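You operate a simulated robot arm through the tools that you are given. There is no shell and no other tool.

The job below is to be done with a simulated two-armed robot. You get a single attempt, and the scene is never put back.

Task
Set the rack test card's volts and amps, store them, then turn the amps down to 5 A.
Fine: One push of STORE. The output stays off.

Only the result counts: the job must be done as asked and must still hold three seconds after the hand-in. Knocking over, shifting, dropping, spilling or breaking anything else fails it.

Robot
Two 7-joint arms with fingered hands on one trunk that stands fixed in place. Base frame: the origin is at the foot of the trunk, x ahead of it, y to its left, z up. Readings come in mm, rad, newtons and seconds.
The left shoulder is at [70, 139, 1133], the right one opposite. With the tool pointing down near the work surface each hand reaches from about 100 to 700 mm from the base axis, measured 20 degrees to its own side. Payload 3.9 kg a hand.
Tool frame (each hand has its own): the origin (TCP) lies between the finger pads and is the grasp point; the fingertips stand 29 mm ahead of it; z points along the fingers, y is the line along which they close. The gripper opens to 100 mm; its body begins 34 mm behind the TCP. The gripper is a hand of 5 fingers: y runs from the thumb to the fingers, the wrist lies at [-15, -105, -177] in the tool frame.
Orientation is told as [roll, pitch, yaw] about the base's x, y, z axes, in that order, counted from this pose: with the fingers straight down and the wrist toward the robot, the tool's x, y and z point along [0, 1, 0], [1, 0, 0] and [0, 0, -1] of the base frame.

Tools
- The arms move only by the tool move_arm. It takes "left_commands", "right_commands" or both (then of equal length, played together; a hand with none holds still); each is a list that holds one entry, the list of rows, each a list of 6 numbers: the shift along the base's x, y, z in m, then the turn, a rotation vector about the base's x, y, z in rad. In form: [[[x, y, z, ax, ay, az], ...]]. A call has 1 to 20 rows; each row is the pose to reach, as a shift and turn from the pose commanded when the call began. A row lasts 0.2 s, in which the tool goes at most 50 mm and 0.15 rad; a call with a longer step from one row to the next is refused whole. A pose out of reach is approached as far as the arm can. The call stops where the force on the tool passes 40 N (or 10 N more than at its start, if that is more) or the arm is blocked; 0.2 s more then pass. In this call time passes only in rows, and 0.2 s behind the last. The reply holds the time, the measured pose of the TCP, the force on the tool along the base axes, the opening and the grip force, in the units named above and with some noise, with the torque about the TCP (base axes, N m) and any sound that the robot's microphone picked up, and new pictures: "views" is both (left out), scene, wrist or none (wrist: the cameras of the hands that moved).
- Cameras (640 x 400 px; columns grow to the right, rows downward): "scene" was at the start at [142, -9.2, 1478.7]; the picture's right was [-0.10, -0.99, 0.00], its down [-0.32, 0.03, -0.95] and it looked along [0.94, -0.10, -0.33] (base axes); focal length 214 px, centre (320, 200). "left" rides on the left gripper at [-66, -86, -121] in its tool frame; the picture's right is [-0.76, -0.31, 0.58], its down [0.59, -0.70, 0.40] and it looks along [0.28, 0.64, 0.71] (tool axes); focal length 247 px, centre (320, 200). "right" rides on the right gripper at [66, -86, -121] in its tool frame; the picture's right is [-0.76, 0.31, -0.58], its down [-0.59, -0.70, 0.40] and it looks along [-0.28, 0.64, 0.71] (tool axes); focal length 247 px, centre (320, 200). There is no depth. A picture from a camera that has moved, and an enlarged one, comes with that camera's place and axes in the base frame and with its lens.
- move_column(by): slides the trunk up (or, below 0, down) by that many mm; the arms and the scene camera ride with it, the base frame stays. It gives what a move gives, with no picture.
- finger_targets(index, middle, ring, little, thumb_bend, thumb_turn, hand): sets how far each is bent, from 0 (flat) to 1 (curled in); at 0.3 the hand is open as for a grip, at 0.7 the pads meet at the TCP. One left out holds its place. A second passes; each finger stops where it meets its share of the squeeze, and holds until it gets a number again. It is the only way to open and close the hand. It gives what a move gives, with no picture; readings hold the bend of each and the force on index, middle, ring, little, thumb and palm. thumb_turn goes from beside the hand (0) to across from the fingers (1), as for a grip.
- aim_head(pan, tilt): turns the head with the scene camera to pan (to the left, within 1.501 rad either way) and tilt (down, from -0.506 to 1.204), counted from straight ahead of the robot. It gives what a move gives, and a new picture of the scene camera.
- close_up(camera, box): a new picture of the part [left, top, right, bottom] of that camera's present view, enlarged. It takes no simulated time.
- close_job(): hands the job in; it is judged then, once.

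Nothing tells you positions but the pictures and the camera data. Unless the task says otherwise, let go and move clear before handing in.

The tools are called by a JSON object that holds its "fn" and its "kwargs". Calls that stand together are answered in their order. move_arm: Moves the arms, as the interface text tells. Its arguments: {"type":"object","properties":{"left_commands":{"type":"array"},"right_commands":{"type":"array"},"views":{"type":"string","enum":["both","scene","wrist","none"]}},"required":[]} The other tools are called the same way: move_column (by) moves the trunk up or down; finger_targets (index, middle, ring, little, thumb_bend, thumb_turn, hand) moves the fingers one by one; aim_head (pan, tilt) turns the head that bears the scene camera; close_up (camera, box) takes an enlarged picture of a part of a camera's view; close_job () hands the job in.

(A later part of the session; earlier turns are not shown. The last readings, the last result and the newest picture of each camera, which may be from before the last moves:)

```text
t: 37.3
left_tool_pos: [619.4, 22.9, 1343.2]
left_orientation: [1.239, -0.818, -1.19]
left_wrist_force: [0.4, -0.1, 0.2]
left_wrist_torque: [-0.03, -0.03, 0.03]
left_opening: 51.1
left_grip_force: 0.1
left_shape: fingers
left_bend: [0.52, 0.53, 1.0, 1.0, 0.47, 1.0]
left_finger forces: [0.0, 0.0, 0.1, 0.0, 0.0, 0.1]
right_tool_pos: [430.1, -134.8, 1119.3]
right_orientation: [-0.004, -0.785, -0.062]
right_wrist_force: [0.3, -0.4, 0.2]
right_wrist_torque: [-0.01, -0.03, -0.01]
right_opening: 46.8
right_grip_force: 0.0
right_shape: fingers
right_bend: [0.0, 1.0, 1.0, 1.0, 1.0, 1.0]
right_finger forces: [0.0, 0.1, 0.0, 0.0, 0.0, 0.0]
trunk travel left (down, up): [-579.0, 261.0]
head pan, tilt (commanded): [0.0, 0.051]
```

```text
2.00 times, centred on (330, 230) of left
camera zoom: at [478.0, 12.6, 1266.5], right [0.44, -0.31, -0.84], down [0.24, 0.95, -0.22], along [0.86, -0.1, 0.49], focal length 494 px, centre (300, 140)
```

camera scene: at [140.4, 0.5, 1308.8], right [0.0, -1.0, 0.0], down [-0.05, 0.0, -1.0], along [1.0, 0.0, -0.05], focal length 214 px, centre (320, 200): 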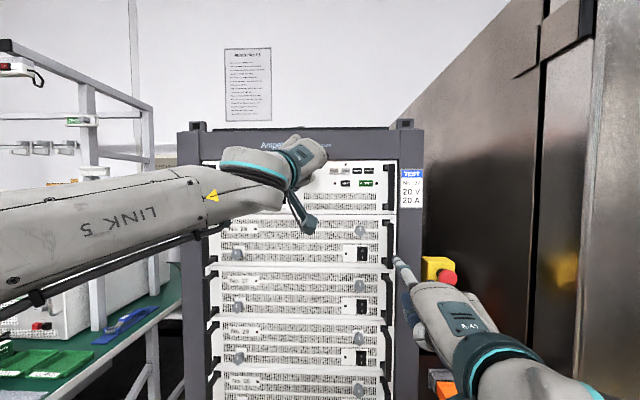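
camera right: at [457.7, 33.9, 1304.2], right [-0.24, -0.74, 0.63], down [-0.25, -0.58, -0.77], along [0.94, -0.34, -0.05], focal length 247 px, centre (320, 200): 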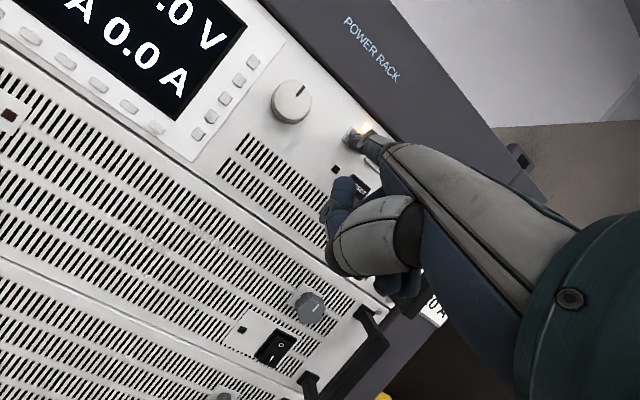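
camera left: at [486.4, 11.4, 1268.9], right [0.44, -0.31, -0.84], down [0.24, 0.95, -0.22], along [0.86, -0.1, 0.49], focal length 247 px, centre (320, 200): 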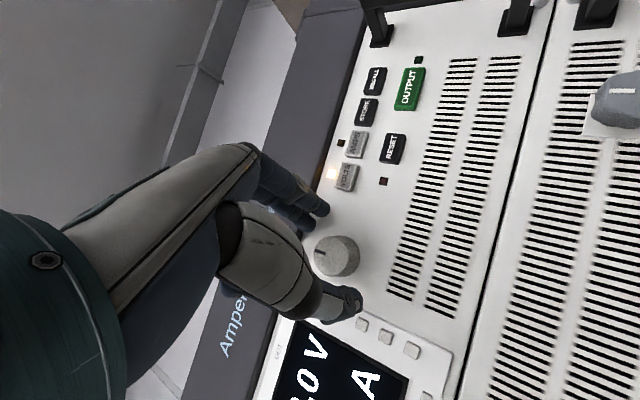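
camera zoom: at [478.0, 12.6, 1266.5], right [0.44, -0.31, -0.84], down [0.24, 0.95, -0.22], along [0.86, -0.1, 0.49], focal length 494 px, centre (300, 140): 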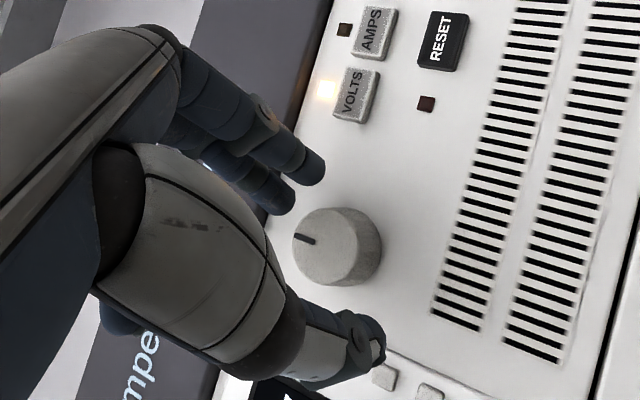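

{"fn": "move_arm", "kwargs": {"left_commands": [[[0.005, -0.0003, 0.0015, 0, 0, 0], [0.009, -0.0005, 0.0015, 0, 0, 0], [0.012, -0.0007, 0.0015, 0, 0, 0], [0.014, -0.0008, 0.0015, 0, 0, 0]]], "views": "wrist"}}

{"fn": "close_up", "kwargs": {"camera": "left", "box": [240, 150, 400, 300]}}

```text
t: 38.3
left_tool_pos: [629.8, 21.1, 1349.8]
left_orientation: [1.242, -0.819, -1.197]
left_wrist_force: [-10.4, -2.7, 1.3]
left_wrist_torque: [0.07, -0.24, -0.17]
left_opening: 51.5
left_grip_force: 5.3
left_shape: fingers
left_bend: [0.52, 0.54, 1.0, 1.0, 0.47, 1.0]
left_finger forces: [0.0, 10.3, 0.0, 0.0, 0.0, 0.0]
right_tool_pos: [428.0, -133.4, 1120.6]
right_orientation: [-0.004, -0.788, -0.064]
right_wrist_force: [0.0, 0.3, -0.6]
right_wrist_torque: [0.0, 0.03, -0.03]
right_opening: 46.6
right_grip_force: 0.0
right_shape: fingers
right_bend: [0.0, 1.0, 1.0, 1.0, 1.0, 1.0]
right_finger forces: [0.0, 0.1, 0.1, 0.1, 0.1, 0.0]
trunk travel left (down, up): [-579.0, 261.0]
head pan, tilt (commanded): [0.0, 0.051]
camera left: at [489.4, 10.2, 1270.8], right [0.45, -0.31, -0.84], down [0.24, 0.95, -0.22], along [0.86, -0.1, 0.5], focal length 247 px, centre (320, 200)
```

left: 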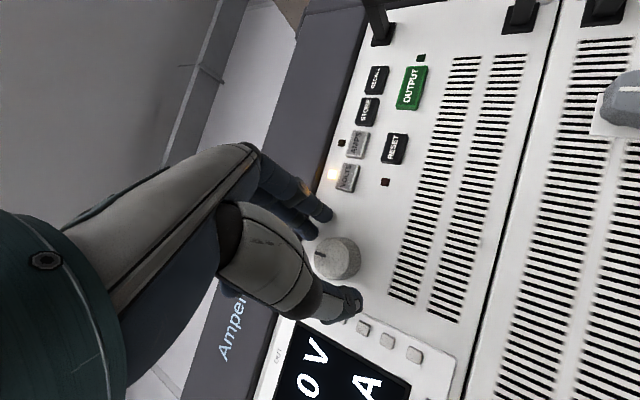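

```text
2.67 times, centred on (320, 225) of left
camera zoom: at [489.4, 10.2, 1270.8], right [0.45, -0.31, -0.84], down [0.24, 0.95, -0.22], along [0.86, -0.1, 0.5], focal length 659 px, centre (320, 133)
```

zoom: 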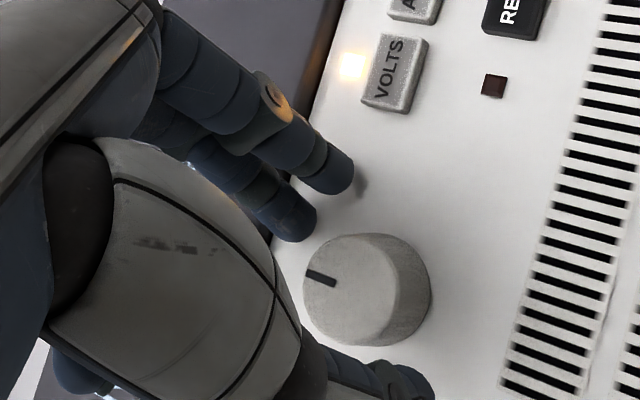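

The fingertip was riding on the knob's rim: the gap between knob and rail is too tight to open the fingers there. I'll back off and roll the hand to about 86° so that the fingers come from the right side and the thumb from the left.

{"fn": "move_arm", "kwargs": {"left_commands": [[[-0.034, 0.0, 0, 0, 0, 0], [-0.034, 0.0, -0.001, 0.1331, -0.008, 0], [-0.034, 0.0, -0.002, 0.2661, -0.016, 0], [-0.034, 0.0, -0.003, 0.3992, -0.024, 0], [-0.034, 0.0, -0.004, 0.5323, -0.032, 0], [-0.034, 0.0002, -0.0047, 0.6653, -0.04, 0], [-0.034, 0.0004, -0.0053, 0.7984, -0.048, 0]]], "views": "both"}}

{"fn": "finger_targets", "kwargs": {"hand": "left", "index": 0.45, "middle": 0.45, "thumb_bend": 0.45}}

{"fn": "close_up", "kwargs": {"camera": "left", "box": [220, 100, 500, 330]}}

{"fn": "close_up", "kwargs": {"camera": "scene", "box": [220, 110, 400, 230]}}

```text
t: 39.9
left_tool_pos: [600.4, 22.8, 1341.1]
left_orientation: [1.546, -0.065, -1.334]
left_wrist_force: [0.3, 0.5, -0.2]
left_wrist_torque: [0.02, 0.01, -0.02]
left_opening: 51.2
left_grip_force: 0.0
left_shape: fingers
left_bend: [0.52, 0.53, 1.0, 1.0, 0.47, 1.0]
left_finger forces: [0.1, 0.1, 0.1, 0.0, 0.1, 0.0]
right_tool_pos: [429.9, -134.3, 1121.0]
right_orientation: [-0.003, -0.785, -0.062]
right_wrist_force: [0.2, -1.0, 0.7]
right_wrist_torque: [-0.01, 0.02, 0.0]
right_opening: 46.6
right_grip_force: 0.2
right_shape: fingers
right_bend: [0.0, 1.0, 1.0, 1.0, 1.0, 1.0]
right_finger forces: [0.0, 0.0, 0.0, 0.0, 0.0, 0.0]
trunk travel left (down, up): [-579.0, 261.0]
head pan, tilt (commanded): [0.0, 0.051]
camera scene: at [140.6, 0.4, 1308.8], right [0.0, -1.0, 0.0], down [-0.05, 0.0, -1.0], along [1.0, 0.0, -0.05], focal length 214 px, centre (320, 200)
camera left: at [462.3, 73.2, 1273.1], right [0.48, 0.38, -0.79], down [0.23, 0.81, 0.53], along [0.84, -0.44, 0.31], focal length 247 px, centre (320, 200)
```

scene: 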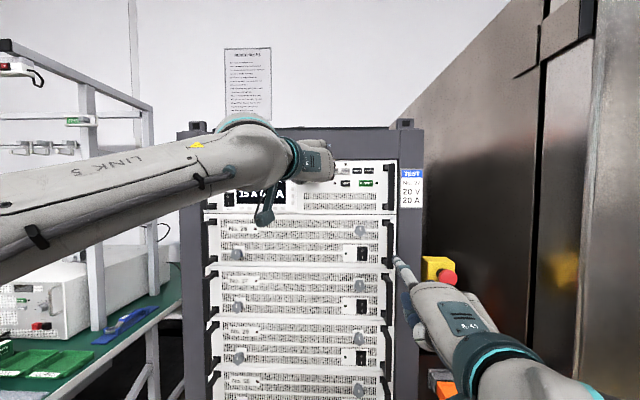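
left: 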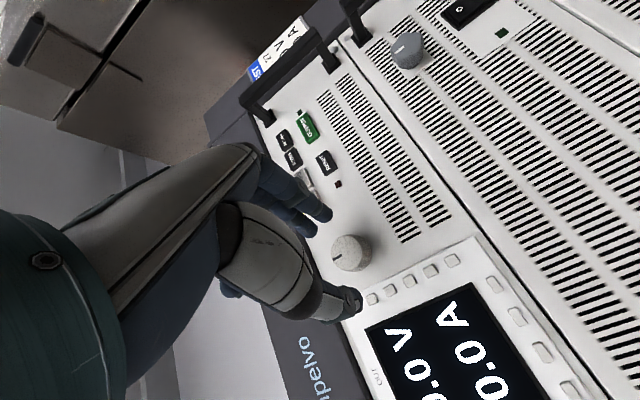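

```text
t: 40.9
left_tool_pos: [600.2, 21.9, 1339.2]
left_orientation: [1.549, -0.067, -1.336]
left_wrist_force: [-0.2, -0.3, -0.4]
left_wrist_torque: [0.03, -0.03, 0.0]
left_opening: 62.1
left_grip_force: 0.0
left_shape: fingers
left_bend: [0.45, 0.45, 1.0, 1.0, 0.45, 0.99]
left_finger forces: [0.1, 0.0, 0.1, 0.1, 0.0, 0.1]
right_tool_pos: [431.3, -134.2, 1119.9]
right_orientation: [-0.004, -0.785, -0.063]
right_wrist_force: [-0.1, 0.4, 0.9]
right_wrist_torque: [0.02, 0.02, -0.04]
right_opening: 46.5
right_grip_force: 0.0
right_shape: fingers
right_bend: [0.0, 1.0, 1.0, 1.0, 1.0, 1.0]
right_finger forces: [0.0, 0.0, 0.0, 0.0, 0.0, 0.1]
trunk travel left (down, up): [-579.0, 261.0]
head pan, tilt (commanded): [0.0, 0.051]
```

```text
1.74 times, centred on (360, 215) of left
camera zoom: at [462.1, 73.0, 1273.1], right [0.48, 0.38, -0.79], down [0.23, 0.82, 0.53], along [0.84, -0.44, 0.31], focal length 430 px, centre (250, 174)
```

zoom: 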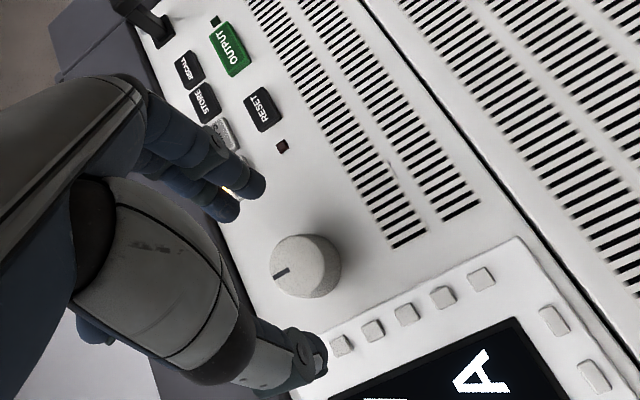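

```text
3.33 times, centred on (310, 170) of scene
camera zoom: at [140.4, 0.4, 1308.8], right [0.0, -1.0, 0.0], down [-0.05, 0.0, -1.0], along [1.0, 0.0, -0.05], focal length 715 px, centre (353, 300)
```

zoom: 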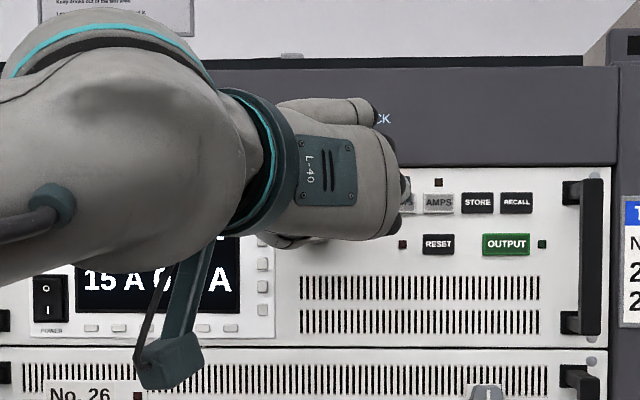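

At this roll the fingers and thumb straddle the knob well and are clear of the rail. The earlier contacts all happened at the same depth (TCP x≈628), so that was the panel itself; I'll stop at about x=625 this time.

{"fn": "move_arm", "kwargs": {"left_commands": [[[0.012, -0.0008, -0.0005, 0, 0, 0], [0.019, -0.0013, -0.001, 0, 0, 0], [0.023, -0.0015, -0.001, 0, 0, 0], [0.025, -0.0017, -0.001, 0, 0, 0]]], "views": "wrist"}}

{"fn": "close_up", "kwargs": {"camera": "left", "box": [240, 130, 440, 330]}}

```text
t: 41.9
left_tool_pos: [625.5, 20.3, 1339.2]
left_orientation: [1.548, -0.065, -1.336]
left_wrist_force: [-0.7, 0.4, -0.1]
left_wrist_torque: [0.0, 0.03, -0.02]
left_opening: 62.0
left_grip_force: 0.0
left_shape: fingers
left_bend: [0.45, 0.45, 1.0, 1.0, 0.45, 0.99]
left_finger forces: [0.0, 0.0, 0.1, 0.0, 0.0, 0.0]
right_tool_pos: [431.1, -133.9, 1120.1]
right_orientation: [-0.004, -0.785, -0.064]
right_wrist_force: [0.4, 0.1, -0.5]
right_wrist_torque: [0.01, 0.01, 0.0]
right_opening: 46.4
right_grip_force: 0.1
right_shape: fingers
right_bend: [0.0, 1.0, 1.0, 1.0, 1.0, 1.0]
right_finger forces: [0.0, 0.0, 0.0, 0.0, 0.0, 0.1]
trunk travel left (down, up): [-579.0, 261.0]
head pan, tilt (commanded): [0.0, 0.051]
camera left: at [487.6, 71.0, 1271.9], right [0.48, 0.38, -0.79], down [0.23, 0.82, 0.53], along [0.84, -0.44, 0.31], focal length 247 px, centre (320, 200)
```

left: 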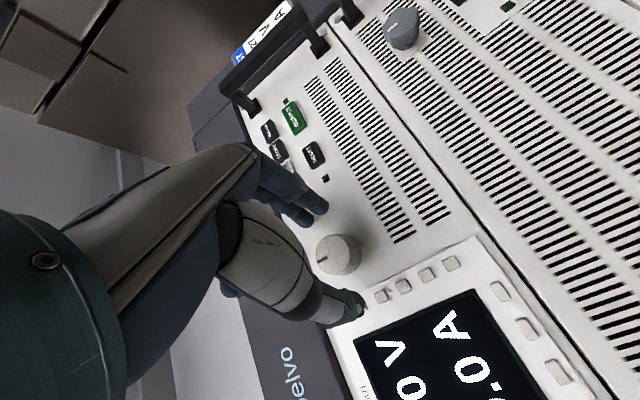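

```text
2.00 times, centred on (340, 230) of left
camera zoom: at [487.6, 71.0, 1271.9], right [0.48, 0.38, -0.79], down [0.23, 0.82, 0.53], along [0.84, -0.44, 0.31], focal length 494 px, centre (280, 140)
```

zoom: 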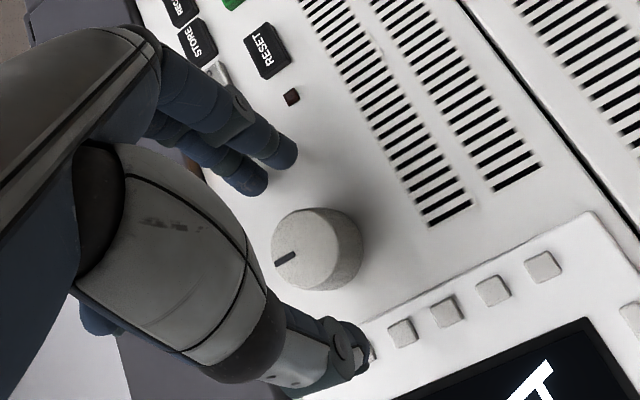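

The knob sits centred between the fingers and thumb with no contact. I'll nudge 2 mm to centre it better and close the pinch.

{"fn": "move_arm", "kwargs": {"left_commands": [[[0, -0.0015, 0.002, 0, 0, 0]]], "views": "none"}}

{"fn": "finger_targets", "kwargs": {"hand": "left", "index": 0.75, "middle": 0.75, "thumb_bend": 0.75}}

{"fn": "close_up", "kwargs": {"camera": "left", "box": [240, 130, 440, 330]}}

```text
t: 42.3
left_tool_pos: [624.3, 19.0, 1341.0]
left_orientation: [1.547, -0.065, -1.336]
left_wrist_force: [0.4, -0.1, 0.3]
left_wrist_torque: [0.05, -0.02, -0.05]
left_opening: 61.7
left_grip_force: 0.0
left_shape: fingers
left_bend: [0.45, 0.45, 1.0, 1.0, 0.45, 0.99]
left_finger forces: [0.0, 0.0, 0.0, 0.0, 0.0, 0.0]
right_tool_pos: [430.8, -134.6, 1120.5]
right_orientation: [-0.004, -0.783, -0.061]
right_wrist_force: [0.5, 0.0, -0.4]
right_wrist_torque: [-0.01, -0.01, 0.01]
right_opening: 46.6
right_grip_force: 0.1
right_shape: fingers
right_bend: [0.0, 1.0, 1.0, 1.0, 1.0, 1.0]
right_finger forces: [0.1, 0.1, 0.0, 0.0, 0.1, 0.0]
trunk travel left (down, up): [-579.0, 261.0]
head pan, tilt (commanded): [0.0, 0.051]
```

```text
t: 43.3
left_tool_pos: [624.4, 18.0, 1342.2]
left_orientation: [1.548, -0.067, -1.337]
left_wrist_force: [1.4, -4.1, 5.2]
left_wrist_torque: [0.02, -0.13, -0.08]
left_opening: 12.7
left_grip_force: 12.5
left_shape: fingers
left_bend: [0.73, 0.73, 1.0, 1.0, 0.68, 1.0]
left_finger forces: [6.9, 7.5, 0.1, 0.0, 10.4, 0.0]
right_tool_pos: [429.6, -134.5, 1120.2]
right_orientation: [-0.001, -0.787, -0.064]
right_wrist_force: [-0.1, -0.2, -0.2]
right_wrist_torque: [0.0, 0.0, -0.02]
right_opening: 46.5
right_grip_force: 0.2
right_shape: fingers
right_bend: [0.0, 1.0, 1.0, 1.0, 1.0, 1.0]
right_finger forces: [0.0, 0.1, 0.0, 0.1, 0.1, 0.1]
trunk travel left (down, up): [-579.0, 261.0]
head pan, tilt (commanded): [0.0, 0.051]
```

```text
2.00 times, centred on (340, 230) of left
camera zoom: at [486.6, 68.9, 1274.2], right [0.49, 0.38, -0.79], down [0.23, 0.81, 0.53], along [0.84, -0.44, 0.31], focal length 494 px, centre (280, 140)
```

zoom: 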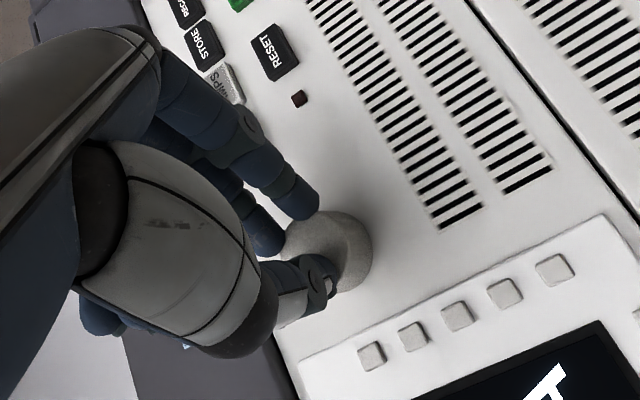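

The fingers closed to 0.73, which means the pads slipped off the front of the knob and met each other: I wasn't deep enough. I'll reopen, check the knob, then go a few millimetres deeper with the fingers partly closed.

{"fn": "finger_targets", "kwargs": {"hand": "left", "index": 0.49, "middle": 0.49, "thumb_bend": 0.47}}

{"fn": "close_up", "kwargs": {"camera": "left", "box": [240, 130, 440, 330]}}

{"fn": "close_up", "kwargs": {"camera": "scene", "box": [200, 110, 400, 230]}}

```text
t: 44.3
left_tool_pos: [625.1, 19.7, 1340.3]
left_orientation: [1.549, -0.067, -1.336]
left_wrist_force: [0.1, -0.6, -0.1]
left_wrist_torque: [-0.03, -0.02, 0.01]
left_opening: 54.6
left_grip_force: 0.1
left_shape: fingers
left_bend: [0.49, 0.49, 1.0, 1.0, 0.47, 1.0]
left_finger forces: [0.0, 0.0, 0.0, 0.0, 0.0, 0.0]
right_tool_pos: [430.2, -134.0, 1120.1]
right_orientation: [-0.004, -0.784, -0.063]
right_wrist_force: [-0.1, -0.5, 0.1]
right_wrist_torque: [-0.03, 0.02, 0.01]
right_opening: 46.5
right_grip_force: 0.0
right_shape: fingers
right_bend: [0.0, 1.0, 1.0, 1.0, 1.0, 1.0]
right_finger forces: [0.1, 0.0, 0.1, 0.0, 0.1, 0.1]
trunk travel left (down, up): [-579.0, 261.0]
head pan, tilt (commanded): [0.0, 0.051]
```

```text
2.00 times, centred on (340, 230) of left
camera zoom: at [487.0, 70.4, 1273.7], right [0.48, 0.38, -0.79], down [0.23, 0.82, 0.53], along [0.84, -0.44, 0.31], focal length 494 px, centre (280, 140)
```

zoom: 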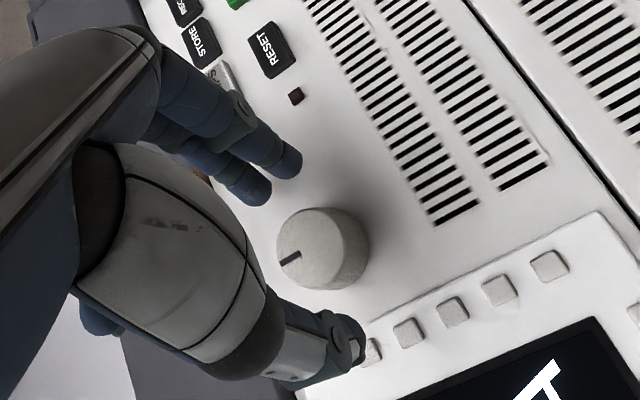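

```text
3.20 times, centred on (300, 170) of scene
camera zoom: at [140.3, 0.3, 1308.8], right [0.0, -1.0, 0.0], down [-0.05, 0.0, -1.0], along [1.0, 0.0, -0.05], focal length 686 px, centre (384, 296)
```

zoom: 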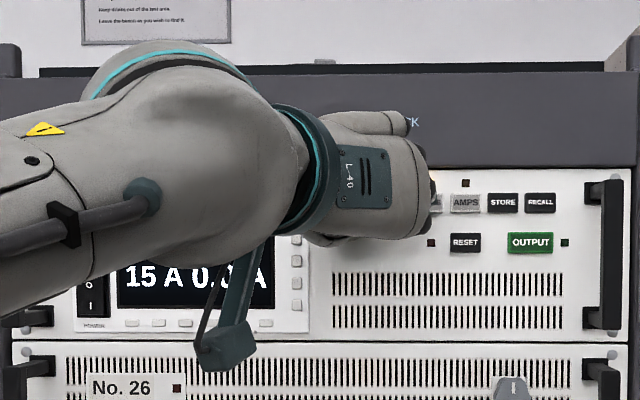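

{"fn": "move_arm", "kwargs": {"left_commands": [[[0.002, -0.0001, 0, 0, 0, 0], [0.0035, -0.0002, 0, 0, 0, 0], [0.005, -0.0003, 0, 0, 0, 0]]], "views": "none"}}

```text
t: 45.1
left_tool_pos: [627.6, 18.3, 1342.8]
left_orientation: [1.549, -0.066, -1.337]
left_wrist_force: [-5.2, -2.2, -1.9]
left_wrist_torque: [0.01, -0.01, -0.18]
left_opening: 54.6
left_grip_force: 2.2
left_shape: fingers
left_bend: [0.49, 0.49, 1.0, 1.0, 0.47, 1.0]
left_finger forces: [0.0, 5.4, 0.0, 0.0, 0.0, 0.0]
right_tool_pos: [429.6, -135.1, 1120.7]
right_orientation: [-0.003, -0.787, -0.063]
right_wrist_force: [1.1, -0.1, -0.4]
right_wrist_torque: [0.0, -0.01, 0.01]
right_opening: 46.5
right_grip_force: 0.1
right_shape: fingers
right_bend: [0.0, 1.0, 1.0, 1.0, 1.0, 1.0]
right_finger forces: [0.1, 0.1, 0.0, 0.0, 0.0, 0.0]
trunk travel left (down, up): [-579.0, 261.0]
head pan, tilt (commanded): [0.0, 0.051]
```

The middle fingertip now touches the panel lightly, which is as deep as this grip goes. I'll close gradually here and watch where the fingers stop.

{"fn": "finger_targets", "kwargs": {"hand": "left", "index": 0.57, "middle": 0.57, "thumb_bend": 0.56}}

{"fn": "close_up", "kwargs": {"camera": "left", "box": [240, 130, 440, 330]}}

```text
t: 46.1
left_tool_pos: [629.5, 20.4, 1341.0]
left_orientation: [1.549, -0.067, -1.334]
left_wrist_force: [-0.2, 0.6, 0.5]
left_wrist_torque: [-0.01, 0.02, 0.0]
left_opening: 35.5
left_grip_force: 0.1
left_shape: fingers
left_bend: [0.56, 0.56, 1.0, 1.0, 0.56, 1.0]
left_finger forces: [0.0, 0.0, 0.1, 0.0, 0.0, 0.0]
right_tool_pos: [430.8, -134.8, 1120.1]
right_orientation: [-0.003, -0.786, -0.062]
right_wrist_force: [-0.8, -0.1, -0.9]
right_wrist_torque: [-0.02, 0.03, -0.01]
right_opening: 46.6
right_grip_force: 0.1
right_shape: fingers
right_bend: [0.0, 1.0, 1.0, 1.0, 1.0, 1.0]
right_finger forces: [0.1, 0.0, 0.1, 0.0, 0.1, 0.0]
trunk travel left (down, up): [-579.0, 261.0]
head pan, tilt (commanded): [0.0, 0.051]
```

```text
2.00 times, centred on (340, 230) of left
camera zoom: at [491.8, 70.5, 1273.7], right [0.48, 0.38, -0.79], down [0.23, 0.82, 0.53], along [0.84, -0.44, 0.31], focal length 494 px, centre (280, 140)
```

zoom: 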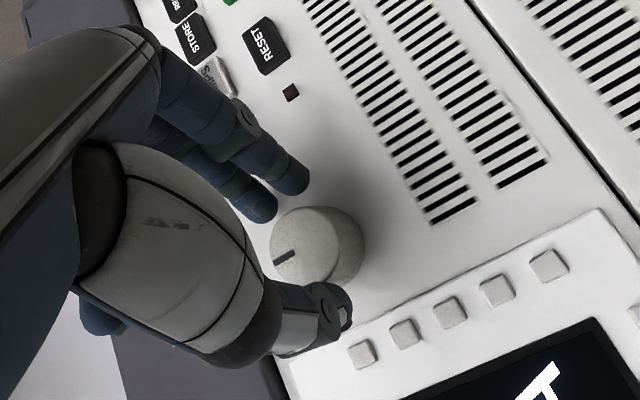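

Gap is 35 mm around the knob with no contact; I'll press in another 3 mm and then complete the pinch.

{"fn": "move_arm", "kwargs": {"left_commands": [[[0.0015, -0.0001, 0, 0, 0, 0], [0.003, -0.0002, 0, 0, 0, 0]]], "views": "none"}}

{"fn": "finger_targets", "kwargs": {"hand": "left", "index": 0.66, "middle": 0.66, "thumb_bend": 0.63}}

{"fn": "close_up", "kwargs": {"camera": "left", "box": [240, 130, 440, 330]}}

```text
t: 46.7
left_tool_pos: [629.7, 19.3, 1342.8]
left_orientation: [1.552, -0.065, -1.335]
left_wrist_force: [-4.6, -0.6, -1.0]
left_wrist_torque: [0.01, -0.02, -0.13]
left_opening: 35.8
left_grip_force: 2.6
left_shape: fingers
left_bend: [0.56, 0.56, 1.0, 1.0, 0.56, 1.0]
left_finger forces: [0.0, 4.7, 0.1, 0.1, 0.5, 0.0]
right_tool_pos: [429.1, -133.9, 1120.2]
right_orientation: [-0.002, -0.786, -0.061]
right_wrist_force: [-0.1, 0.8, -0.3]
right_wrist_torque: [-0.02, -0.01, 0.0]
right_opening: 46.5
right_grip_force: 0.0
right_shape: fingers
right_bend: [0.0, 1.0, 1.0, 1.0, 1.0, 1.0]
right_finger forces: [0.0, 0.0, 0.0, 0.0, 0.1, 0.0]
trunk travel left (down, up): [-579.0, 261.0]
head pan, tilt (commanded): [0.0, 0.051]
```

```text
t: 47.7
left_tool_pos: [632.4, 19.5, 1341.6]
left_orientation: [1.548, -0.066, -1.335]
left_wrist_force: [-1.3, 0.5, 0.5]
left_wrist_torque: [-0.04, -0.01, 0.05]
left_opening: 24.8
left_grip_force: 3.8
left_shape: fingers
left_bend: [0.63, 0.65, 1.0, 1.0, 0.6, 1.0]
left_finger forces: [2.6, 0.9, 0.1, 0.0, 4.2, 0.0]
right_tool_pos: [429.7, -132.9, 1121.3]
right_orientation: [-0.005, -0.787, -0.062]
right_wrist_force: [0.1, -0.2, -0.2]
right_wrist_torque: [0.0, -0.02, -0.01]
right_opening: 46.9
right_grip_force: 0.1
right_shape: fingers
right_bend: [0.0, 1.0, 1.0, 1.0, 1.0, 1.0]
right_finger forces: [0.0, 0.0, 0.0, 0.0, 0.0, 0.0]
trunk travel left (down, up): [-579.0, 261.0]
head pan, tilt (commanded): [0.0, 0.051]
```

```text
2.00 times, centred on (340, 230) of left
camera zoom: at [494.2, 70.5, 1273.9], right [0.49, 0.38, -0.79], down [0.23, 0.82, 0.53], along [0.84, -0.44, 0.31], focal length 494 px, centre (280, 140)
```

zoom: 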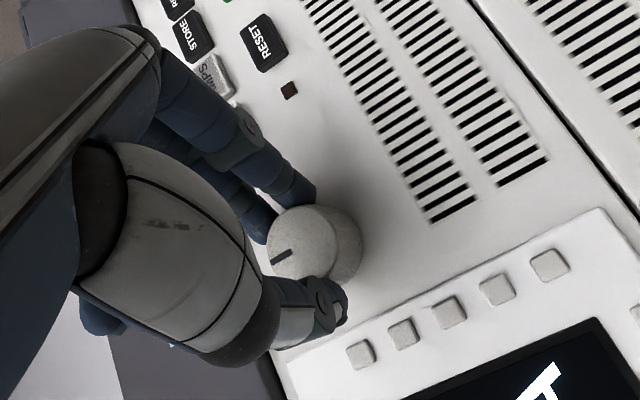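

Now the knob face is visible between the fingers and thumb, and the fingers have stopped on it: a proper pinch. I'll firm it up.

{"fn": "finger_targets", "kwargs": {"hand": "left", "index": 0.72, "middle": 0.72, "thumb_bend": 0.66}}

{"fn": "close_up", "kwargs": {"camera": "left", "box": [240, 130, 440, 330]}}

```text
t: 48.7
left_tool_pos: [632.5, 18.7, 1341.2]
left_orientation: [1.546, -0.065, -1.334]
left_wrist_force: [0.7, -3.1, 2.4]
left_wrist_torque: [-0.01, -0.06, -0.04]
left_opening: 24.0
left_grip_force: 7.9
left_shape: fingers
left_bend: [0.64, 0.67, 1.0, 1.0, 0.61, 1.0]
left_finger forces: [5.5, 3.9, 0.0, 0.0, 6.2, 0.0]
right_tool_pos: [429.7, -134.1, 1119.8]
right_orientation: [-0.003, -0.785, -0.065]
right_wrist_force: [0.1, -0.2, 0.0]
right_wrist_torque: [0.01, -0.01, -0.03]
right_opening: 46.5
right_grip_force: 0.1
right_shape: fingers
right_bend: [0.0, 1.0, 1.0, 1.0, 1.0, 1.0]
right_finger forces: [0.0, 0.1, 0.0, 0.0, 0.0, 0.0]
trunk travel left (down, up): [-579.0, 261.0]
head pan, tilt (commanded): [0.0, 0.051]
```

```text
2.00 times, centred on (340, 230) of left
camera zoom: at [494.5, 69.2, 1273.8], right [0.48, 0.38, -0.79], down [0.23, 0.81, 0.53], along [0.84, -0.44, 0.31], focal length 494 px, centre (280, 140)
```

zoom: 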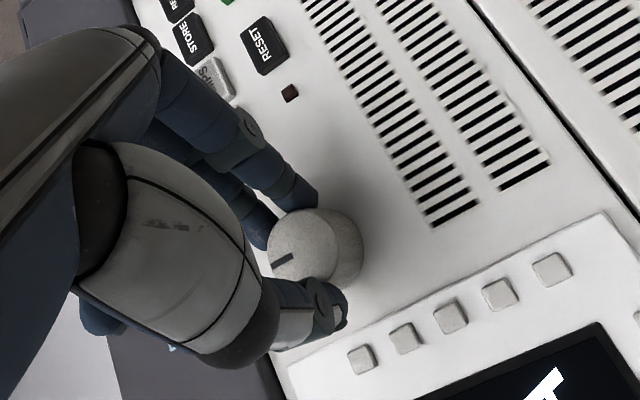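

Grip is about 8 N. I'll turn counter-clockwise about the knob axis by 0.3 rad and listen and look.

{"fn": "move_arm", "kwargs": {"left_commands": [[[0, 0.0002, 0.0011, -0.0998, 0.006, 0], [0, 0.0005, 0.0021, -0.1996, 0.012, 0], [0, 0.001, 0.0031, -0.2994, 0.018, 0]]], "views": "wrist"}}

{"fn": "close_up", "kwargs": {"camera": "left", "box": [240, 130, 440, 330]}}

{"fn": "close_up", "kwargs": {"camera": "scene", "box": [200, 110, 400, 230]}}

```text
t: 49.5
left_tool_pos: [632.9, 19.7, 1345.0]
left_orientation: [1.457, -0.353, -1.315]
left_wrist_force: [-0.6, -2.8, 2.5]
left_wrist_torque: [0.02, -0.07, -0.08]
left_opening: 23.8
left_grip_force: 8.2
left_shape: fingers
left_bend: [0.64, 0.67, 1.0, 1.0, 0.61, 1.0]
left_finger forces: [6.2, 4.3, 0.0, 0.0, 6.0, 0.0]
right_tool_pos: [430.0, -133.7, 1120.0]
right_orientation: [-0.002, -0.787, -0.065]
right_wrist_force: [0.8, 0.3, 0.2]
right_wrist_torque: [0.0, 0.01, -0.01]
right_opening: 46.4
right_grip_force: 0.0
right_shape: fingers
right_bend: [0.0, 1.0, 1.0, 1.0, 1.0, 1.0]
right_finger forces: [0.0, 0.2, 0.1, 0.0, 0.0, 0.1]
trunk travel left (down, up): [-579.0, 261.0]
head pan, tilt (commanded): [0.0, 0.051]
camera left: at [493.6, 48.2, 1267.6], right [0.47, 0.13, -0.87], down [0.24, 0.94, 0.26], along [0.85, -0.33, 0.41], focal length 247 px, centre (320, 200)
```

left: 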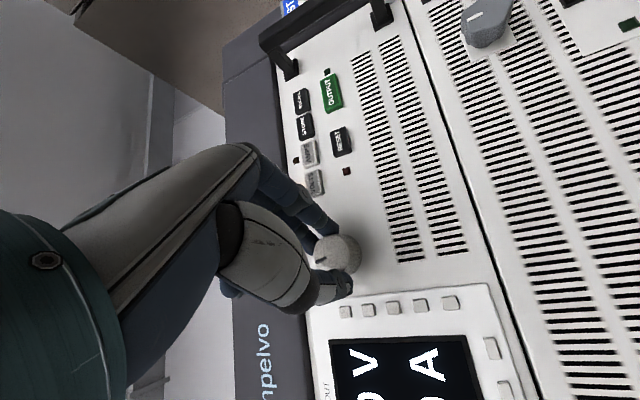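

```text
2.00 times, centred on (340, 230) of left
camera zoom: at [493.6, 48.2, 1267.6], right [0.47, 0.13, -0.87], down [0.24, 0.94, 0.26], along [0.85, -0.33, 0.41], focal length 494 px, centre (280, 140)
```

zoom: 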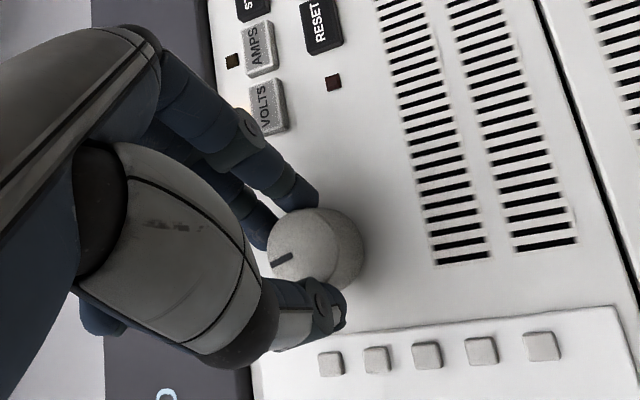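

```text
3.20 times, centred on (300, 170) of scene
camera zoom: at [139.9, -0.6, 1308.9], right [0.0, -1.0, 0.0], down [-0.05, 0.0, -1.0], along [1.0, 0.0, -0.05], focal length 686 px, centre (384, 296)
```

zoom: 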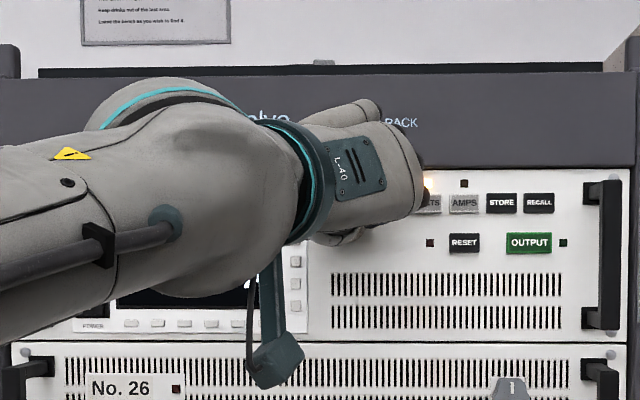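

The knob turned with the hand (the marker stayed fixed relative to the fingers). I'll keep turning counter-clockwise; at smaller roll angles the left camera will also show the display.

{"fn": "move_arm", "kwargs": {"left_commands": [[[0, 0.0008, 0.0014, -0.1495, 0.009, 0], [0, 0.0018, 0.0026, -0.299, 0.018, 0], [0, 0.003, 0.0037, -0.4485, 0.027, 0], [0, 0.0044, 0.0046, -0.598, 0.036, 0]]], "views": "wrist"}}

{"fn": "close_up", "kwargs": {"camera": "left", "box": [200, 130, 460, 400]}}

```text
t: 50.5
left_tool_pos: [632.3, 24.7, 1348.9]
left_orientation: [1.17, -0.908, -1.137]
left_wrist_force: [-0.9, -0.3, 2.8]
left_wrist_torque: [0.0, -0.05, 0.0]
left_opening: 23.7
left_grip_force: 8.0
left_shape: fingers
left_bend: [0.64, 0.67, 1.0, 1.0, 0.61, 1.0]
left_finger forces: [5.5, 4.0, 0.1, 0.0, 7.0, 0.0]
right_tool_pos: [429.3, -134.2, 1122.1]
right_orientation: [-0.004, -0.787, -0.063]
right_wrist_force: [-1.0, 0.0, -0.7]
right_wrist_torque: [-0.01, 0.0, 0.02]
right_opening: 46.4
right_grip_force: 0.0
right_shape: fingers
right_bend: [0.0, 1.0, 1.0, 1.0, 1.0, 1.0]
right_finger forces: [0.0, 0.0, 0.0, 0.0, 0.0, 0.0]
trunk travel left (down, up): [-579.0, 261.0]
head pan, tilt (commanded): [0.0, 0.051]
camera left: at [490.9, 5.4, 1274.9], right [0.44, -0.39, -0.81], down [0.23, 0.92, -0.32], along [0.87, -0.05, 0.5], focal length 247 px, centre (320, 200)
```

left: 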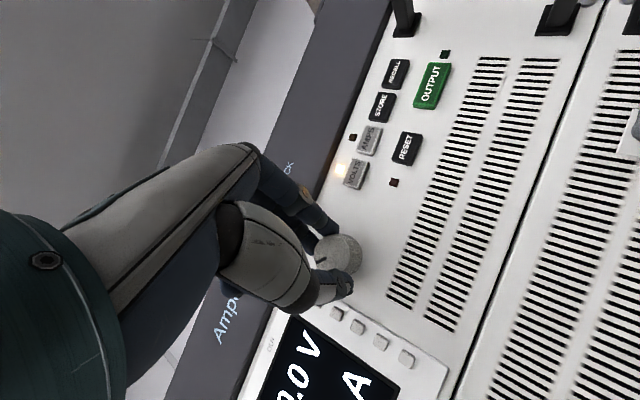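

```text
1.48 times, centred on (330, 265) of left
camera zoom: at [490.9, 5.4, 1274.9], right [0.44, -0.39, -0.81], down [0.23, 0.92, -0.32], along [0.87, -0.05, 0.5], focal length 366 px, centre (305, 104)
```

zoom: 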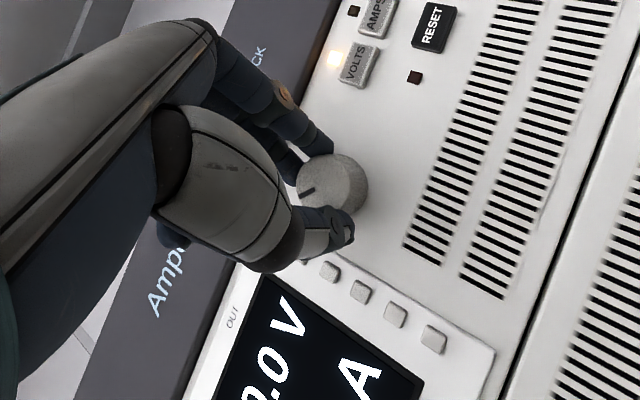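

{"fn": "move_arm", "kwargs": {"left_commands": [[[0, 0.0015, 0.0007, -0.1495, 0.009, 0], [0, 0.003, 0.0012, -0.299, 0.018, 0], [0, 0.0046, 0.0014, -0.4485, 0.027, 0]]], "views": "wrist"}}

{"fn": "close_up", "kwargs": {"camera": "left", "box": [140, 200, 420, 400]}}

{"fn": "close_up", "kwargs": {"camera": "scene", "box": [200, 110, 400, 230]}}

```text
t: 51.3
left_tool_pos: [632.3, 28.5, 1350.7]
left_orientation: [0.483, -1.241, -0.522]
left_wrist_force: [1.9, 1.3, 2.5]
left_wrist_torque: [0.03, -0.09, 0.02]
left_opening: 24.0
left_grip_force: 8.3
left_shape: fingers
left_bend: [0.64, 0.67, 1.0, 1.0, 0.61, 1.0]
left_finger forces: [5.8, 4.0, 0.0, 0.0, 6.6, 0.0]
right_tool_pos: [430.1, -133.0, 1120.0]
right_orientation: [-0.003, -0.785, -0.062]
right_wrist_force: [-0.5, 0.5, 0.4]
right_wrist_torque: [0.02, 0.01, -0.03]
right_opening: 46.6
right_grip_force: 0.1
right_shape: fingers
right_bend: [0.0, 1.0, 1.0, 1.0, 1.0, 1.0]
right_finger forces: [0.0, 0.0, 0.0, 0.0, 0.0, 0.1]
trunk travel left (down, up): [-579.0, 261.0]
head pan, tilt (commanded): [0.0, 0.051]
camera left: at [489.0, -19.5, 1295.8], right [0.42, -0.71, -0.57], down [0.22, 0.69, -0.69], along [0.88, 0.17, 0.44], focal length 247 px, centre (320, 200)
```

left: 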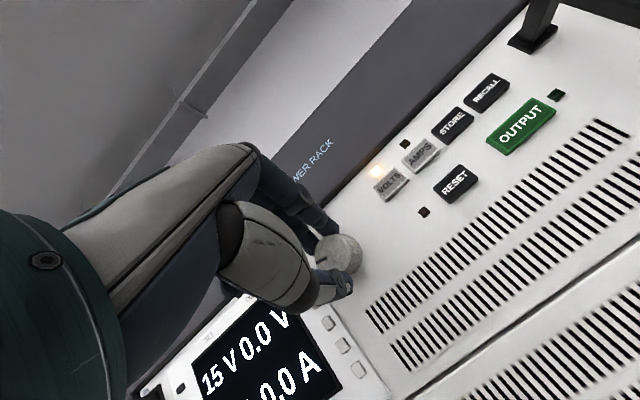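

```text
2.00 times, centred on (280, 300) of left
camera zoom: at [489.0, -19.5, 1295.8], right [0.42, -0.71, -0.57], down [0.22, 0.69, -0.69], along [0.88, 0.17, 0.44], focal length 494 px, centre (400, 0)
```

zoom: 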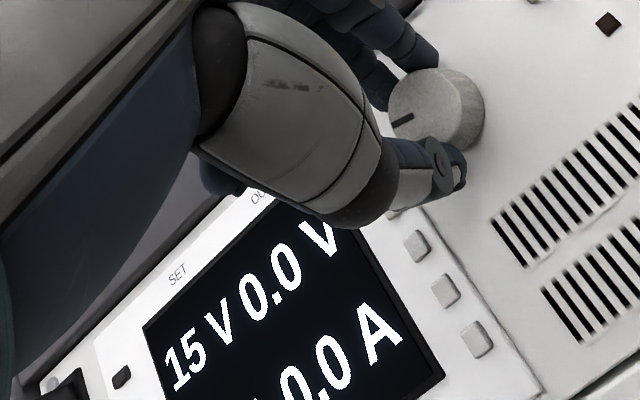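

```text
3.20 times, centred on (300, 170) of scene
camera zoom: at [140.5, 0.7, 1308.8], right [0.0, -1.0, 0.0], down [-0.05, 0.0, -1.0], along [1.0, 0.0, -0.05], focal length 686 px, centre (384, 296)
```

zoom: 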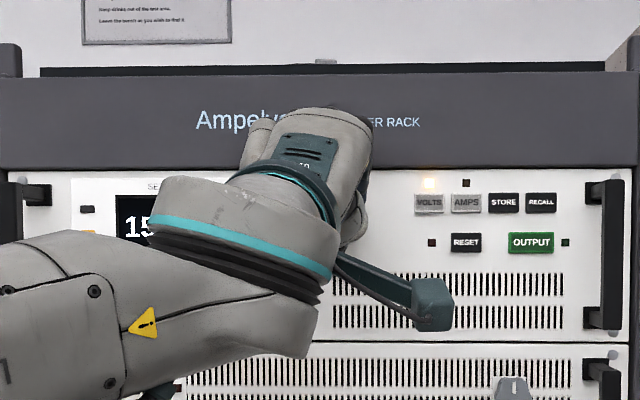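

The display now shows 15 V after about 1.35 rad of turning, so I've gone past 20 V. I'll turn back clockwise in small steps while watching the display.

{"fn": "move_arm", "kwargs": {"left_commands": [[[0, -0.0016, -0.0002, 0.1497, -0.009, 0]]], "views": "none"}}

{"fn": "close_up", "kwargs": {"camera": "left", "box": [140, 200, 420, 400]}}

{"fn": "close_up", "kwargs": {"camera": "scene", "box": [200, 110, 400, 230]}}

```text
t: 51.7
left_tool_pos: [632.9, 26.8, 1350.5]
left_orientation: [0.82, -1.152, -0.837]
left_wrist_force: [-0.3, 0.7, 2.5]
left_wrist_torque: [-0.01, -0.11, -0.01]
left_opening: 23.6
left_grip_force: 8.1
left_shape: fingers
left_bend: [0.64, 0.67, 1.0, 1.0, 0.61, 1.0]
left_finger forces: [6.1, 3.9, 0.0, 0.0, 6.5, 0.0]
right_tool_pos: [430.5, -133.7, 1119.8]
right_orientation: [-0.001, -0.786, -0.064]
right_wrist_force: [0.0, -0.2, -0.3]
right_wrist_torque: [0.0, -0.03, 0.04]
right_opening: 46.7
right_grip_force: 0.0
right_shape: fingers
right_bend: [0.0, 1.0, 1.0, 1.0, 1.0, 1.0]
right_finger forces: [0.1, 0.0, 0.0, 0.0, 0.0, 0.0]
trunk travel left (down, up): [-579.0, 261.0]
head pan, tilt (commanded): [0.0, 0.051]
```

```text
2.00 times, centred on (280, 300) of left
camera zoom: at [489.6, -11.8, 1287.7], right [0.42, -0.61, -0.67], down [0.23, 0.78, -0.58], along [0.88, 0.09, 0.47], focal length 494 px, centre (400, 0)
```

zoom: 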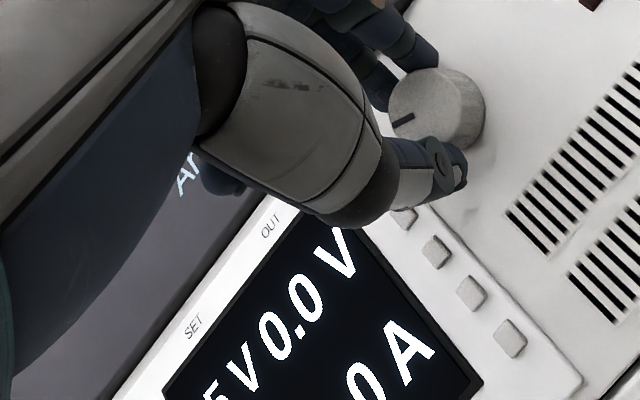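

```text
3.20 times, centred on (300, 170) of scene
camera zoom: at [140.2, 0.4, 1308.8], right [0.0, -1.0, 0.0], down [-0.05, 0.0, -1.0], along [1.0, 0.0, -0.05], focal length 686 px, centre (384, 296)
```

zoom: 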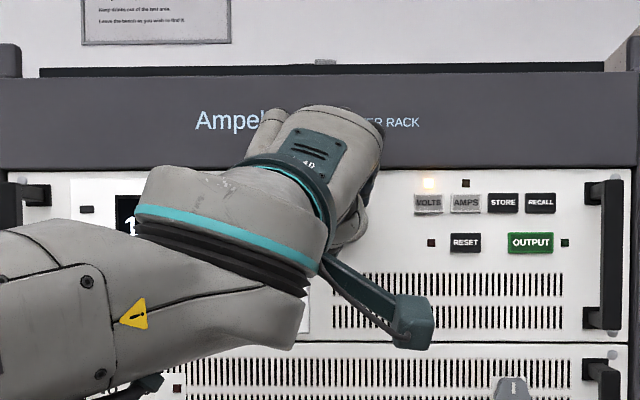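

{"fn": "move_arm", "kwargs": {"left_commands": [[[0, -0.0016, -0.0005, 0.1497, -0.009, 0]]], "views": "none"}}

{"fn": "close_up", "kwargs": {"camera": "left", "box": [140, 200, 420, 400]}}

{"fn": "close_up", "kwargs": {"camera": "scene", "box": [200, 110, 400, 230]}}

```text
t: 52.1
left_tool_pos: [633.0, 25.4, 1350.0]
left_orientation: [1.033, -1.036, -1.025]
left_wrist_force: [0.5, 0.8, 5.7]
left_wrist_torque: [0.0, -0.15, 0.02]
left_opening: 23.8
left_grip_force: 8.8
left_shape: fingers
left_bend: [0.64, 0.67, 1.0, 1.0, 0.61, 1.0]
left_finger forces: [6.3, 4.9, 0.0, 0.0, 5.9, 0.1]
right_tool_pos: [430.8, -134.1, 1120.1]
right_orientation: [-0.003, -0.788, -0.062]
right_wrist_force: [-0.5, 0.8, 0.5]
right_wrist_torque: [0.01, 0.02, -0.02]
right_opening: 46.5
right_grip_force: 0.1
right_shape: fingers
right_bend: [0.0, 1.0, 1.0, 1.0, 1.0, 1.0]
right_finger forces: [0.1, 0.0, 0.0, 0.0, 0.0, 0.1]
trunk travel left (down, up): [-579.0, 261.0]
head pan, tilt (commanded): [0.0, 0.051]
```

```text
2.00 times, centred on (280, 300) of left
camera zoom: at [490.1, -3.4, 1280.3], right [0.43, -0.51, -0.75], down [0.23, 0.86, -0.45], along [0.87, 0.02, 0.49], focal length 494 px, centre (400, 0)
```

zoom: 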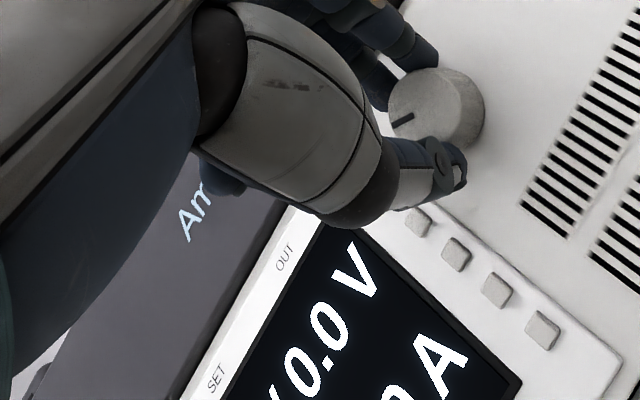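

```text
3.20 times, centred on (300, 170) of scene
camera zoom: at [140.0, 0.6, 1308.9], right [0.0, -1.0, 0.0], down [-0.05, 0.0, -1.0], along [1.0, 0.0, -0.05], focal length 686 px, centre (384, 296)
```

zoom: 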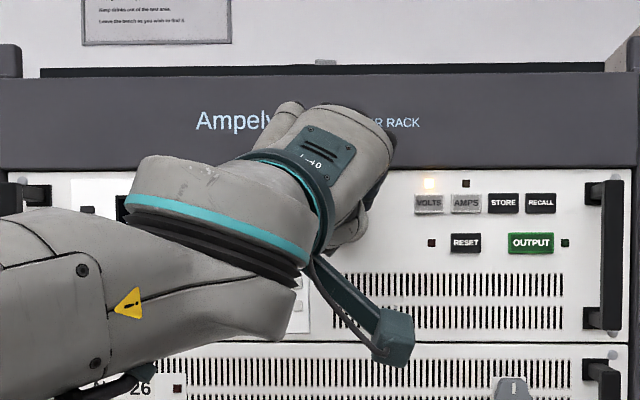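

The digits are hidden again at this roll. I estimate 20 V lies about 0.65 rad from the start angle, so I'll turn another 0.4 rad clockwise, then release and back off to read the display.

{"fn": "move_arm", "kwargs": {"left_commands": [[[0, -0.0013, -0.0006, 0.1297, -0.0078, 0], [0, -0.0026, -0.0014, 0.2695, -0.0162, 0], [0, -0.0036, -0.0023, 0.3992, -0.024, 0]]], "views": "none"}}

{"fn": "finger_targets", "kwargs": {"hand": "left", "index": 0.56, "middle": 0.56, "thumb_bend": 0.47}}

{"fn": "close_up", "kwargs": {"camera": "left", "box": [200, 130, 460, 400]}}

```text
t: 52.9
left_tool_pos: [631.7, 21.7, 1348.0]
left_orientation: [1.323, -0.681, -1.252]
left_wrist_force: [0.8, -0.2, 4.4]
left_wrist_torque: [0.04, -0.12, -0.04]
left_opening: 23.6
left_grip_force: 8.5
left_shape: fingers
left_bend: [0.64, 0.67, 1.0, 1.0, 0.61, 1.0]
left_finger forces: [5.9, 4.9, 0.0, 0.0, 6.4, 0.1]
right_tool_pos: [429.8, -132.7, 1119.9]
right_orientation: [-0.003, -0.787, -0.061]
right_wrist_force: [0.3, -1.1, -0.3]
right_wrist_torque: [0.03, 0.01, 0.0]
right_opening: 46.7
right_grip_force: 0.1
right_shape: fingers
right_bend: [0.0, 1.0, 1.0, 1.0, 1.0, 1.0]
right_finger forces: [0.0, 0.0, 0.0, 0.0, 0.0, 0.1]
trunk travel left (down, up): [-579.0, 261.0]
head pan, tilt (commanded): [0.0, 0.051]
```

```text
t: 53.9
left_tool_pos: [632.2, 21.6, 1347.9]
left_orientation: [1.322, -0.682, -1.248]
left_wrist_force: [-2.7, 0.4, -0.8]
left_wrist_torque: [0.01, 0.01, -0.01]
left_opening: 46.0
left_grip_force: 1.3
left_shape: fingers
left_bend: [0.56, 0.59, 1.0, 1.0, 0.47, 1.0]
left_finger forces: [0.0, 3.2, 0.1, 0.0, 0.0, 0.0]
right_tool_pos: [429.1, -133.7, 1120.5]
right_orientation: [-0.004, -0.79, -0.064]
right_wrist_force: [-0.3, -0.9, -0.1]
right_wrist_torque: [0.0, 0.01, 0.0]
right_opening: 46.4
right_grip_force: 0.1
right_shape: fingers
right_bend: [0.0, 1.0, 1.0, 1.0, 1.0, 1.0]
right_finger forces: [0.0, 0.0, 0.0, 0.0, 0.1, 0.0]
trunk travel left (down, up): [-579.0, 261.0]
head pan, tilt (commanded): [0.0, 0.051]
```

```text
1.48 times, centred on (330, 265) of left
camera zoom: at [491.8, 23.0, 1268.2], right [0.45, -0.18, -0.87], down [0.24, 0.97, -0.08], along [0.86, -0.17, 0.48], focal length 366 px, centre (305, 104)
```

zoom: 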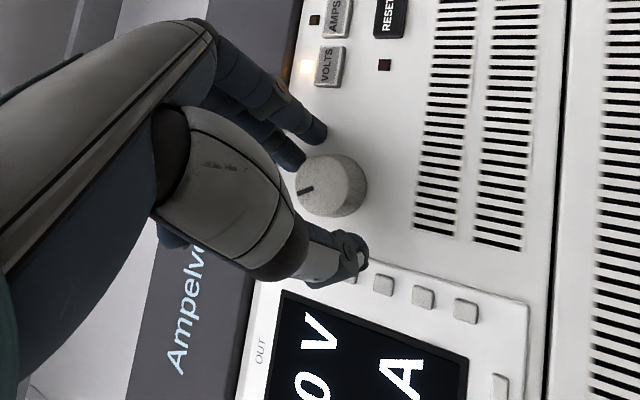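

Released. I'll back the left hand straight off the knob and then left, to read the display with the scene camera.

{"fn": "move_arm", "kwargs": {"left_commands": [[[-0.02, 0.0012, 0, 0, 0, 0], [-0.06, 0.0036, 0, 0, 0, 0], [-0.1, 0.02, 0, 0, 0, 0], [-0.13, 0.055, -0.01, 0, 0, 0], [-0.15, 0.095, -0.02, 0, 0, 0], [-0.16, 0.135, -0.04, 0, 0, 0], [-0.17, 0.17, -0.06, 0, 0, 0]]], "views": "scene"}}

{"fn": "close_up", "kwargs": {"camera": "scene", "box": [190, 120, 440, 270]}}

```text
t: 55.5
left_tool_pos: [461.8, 197.1, 1283.7]
left_orientation: [1.322, -0.682, -1.25]
left_wrist_force: [0.5, 0.8, -1.1]
left_wrist_torque: [0.0, 0.01, -0.02]
left_opening: 46.2
left_grip_force: 0.1
left_shape: fingers
left_bend: [0.56, 0.56, 1.0, 1.0, 0.47, 1.0]
left_finger forces: [0.0, 0.0, 0.0, 0.1, 0.1, 0.0]
right_tool_pos: [431.1, -133.2, 1120.5]
right_orientation: [-0.004, -0.787, -0.061]
right_wrist_force: [0.2, 0.8, -0.1]
right_wrist_torque: [0.01, -0.02, 0.04]
right_opening: 46.8
right_grip_force: 0.0
right_shape: fingers
right_bend: [0.0, 1.0, 1.0, 1.0, 1.0, 1.0]
right_finger forces: [0.0, 0.0, 0.0, 0.0, 0.0, 0.0]
trunk travel left (down, up): [-579.0, 261.0]
head pan, tilt (commanded): [0.0, 0.051]
camera scene: at [140.3, 1.9, 1308.9], right [0.0, -1.0, 0.0], down [-0.05, 0.0, -1.0], along [1.0, 0.0, -0.05], focal length 214 px, centre (320, 200)
```

scene: 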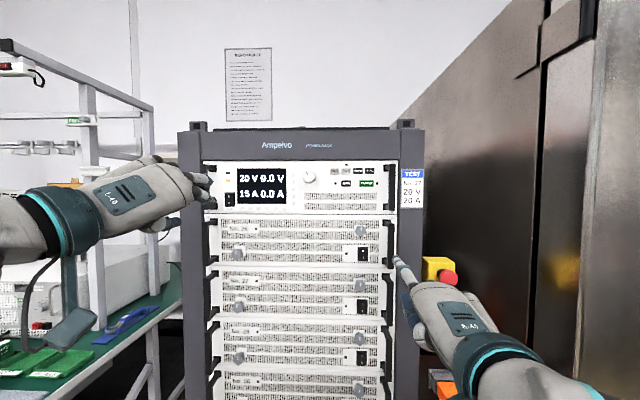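

```text
2.56 times, centred on (315, 195) of scene
camera zoom: at [140.3, 1.9, 1308.9], right [0.0, -1.0, 0.0], down [-0.05, 0.0, -1.0], along [1.0, 0.0, -0.05], focal length 549 px, centre (333, 213)
```

zoom: 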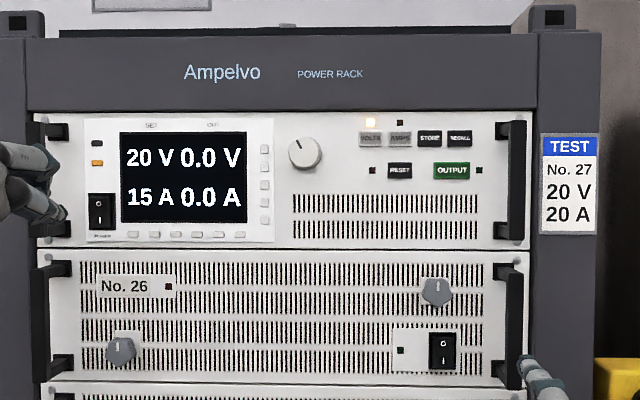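

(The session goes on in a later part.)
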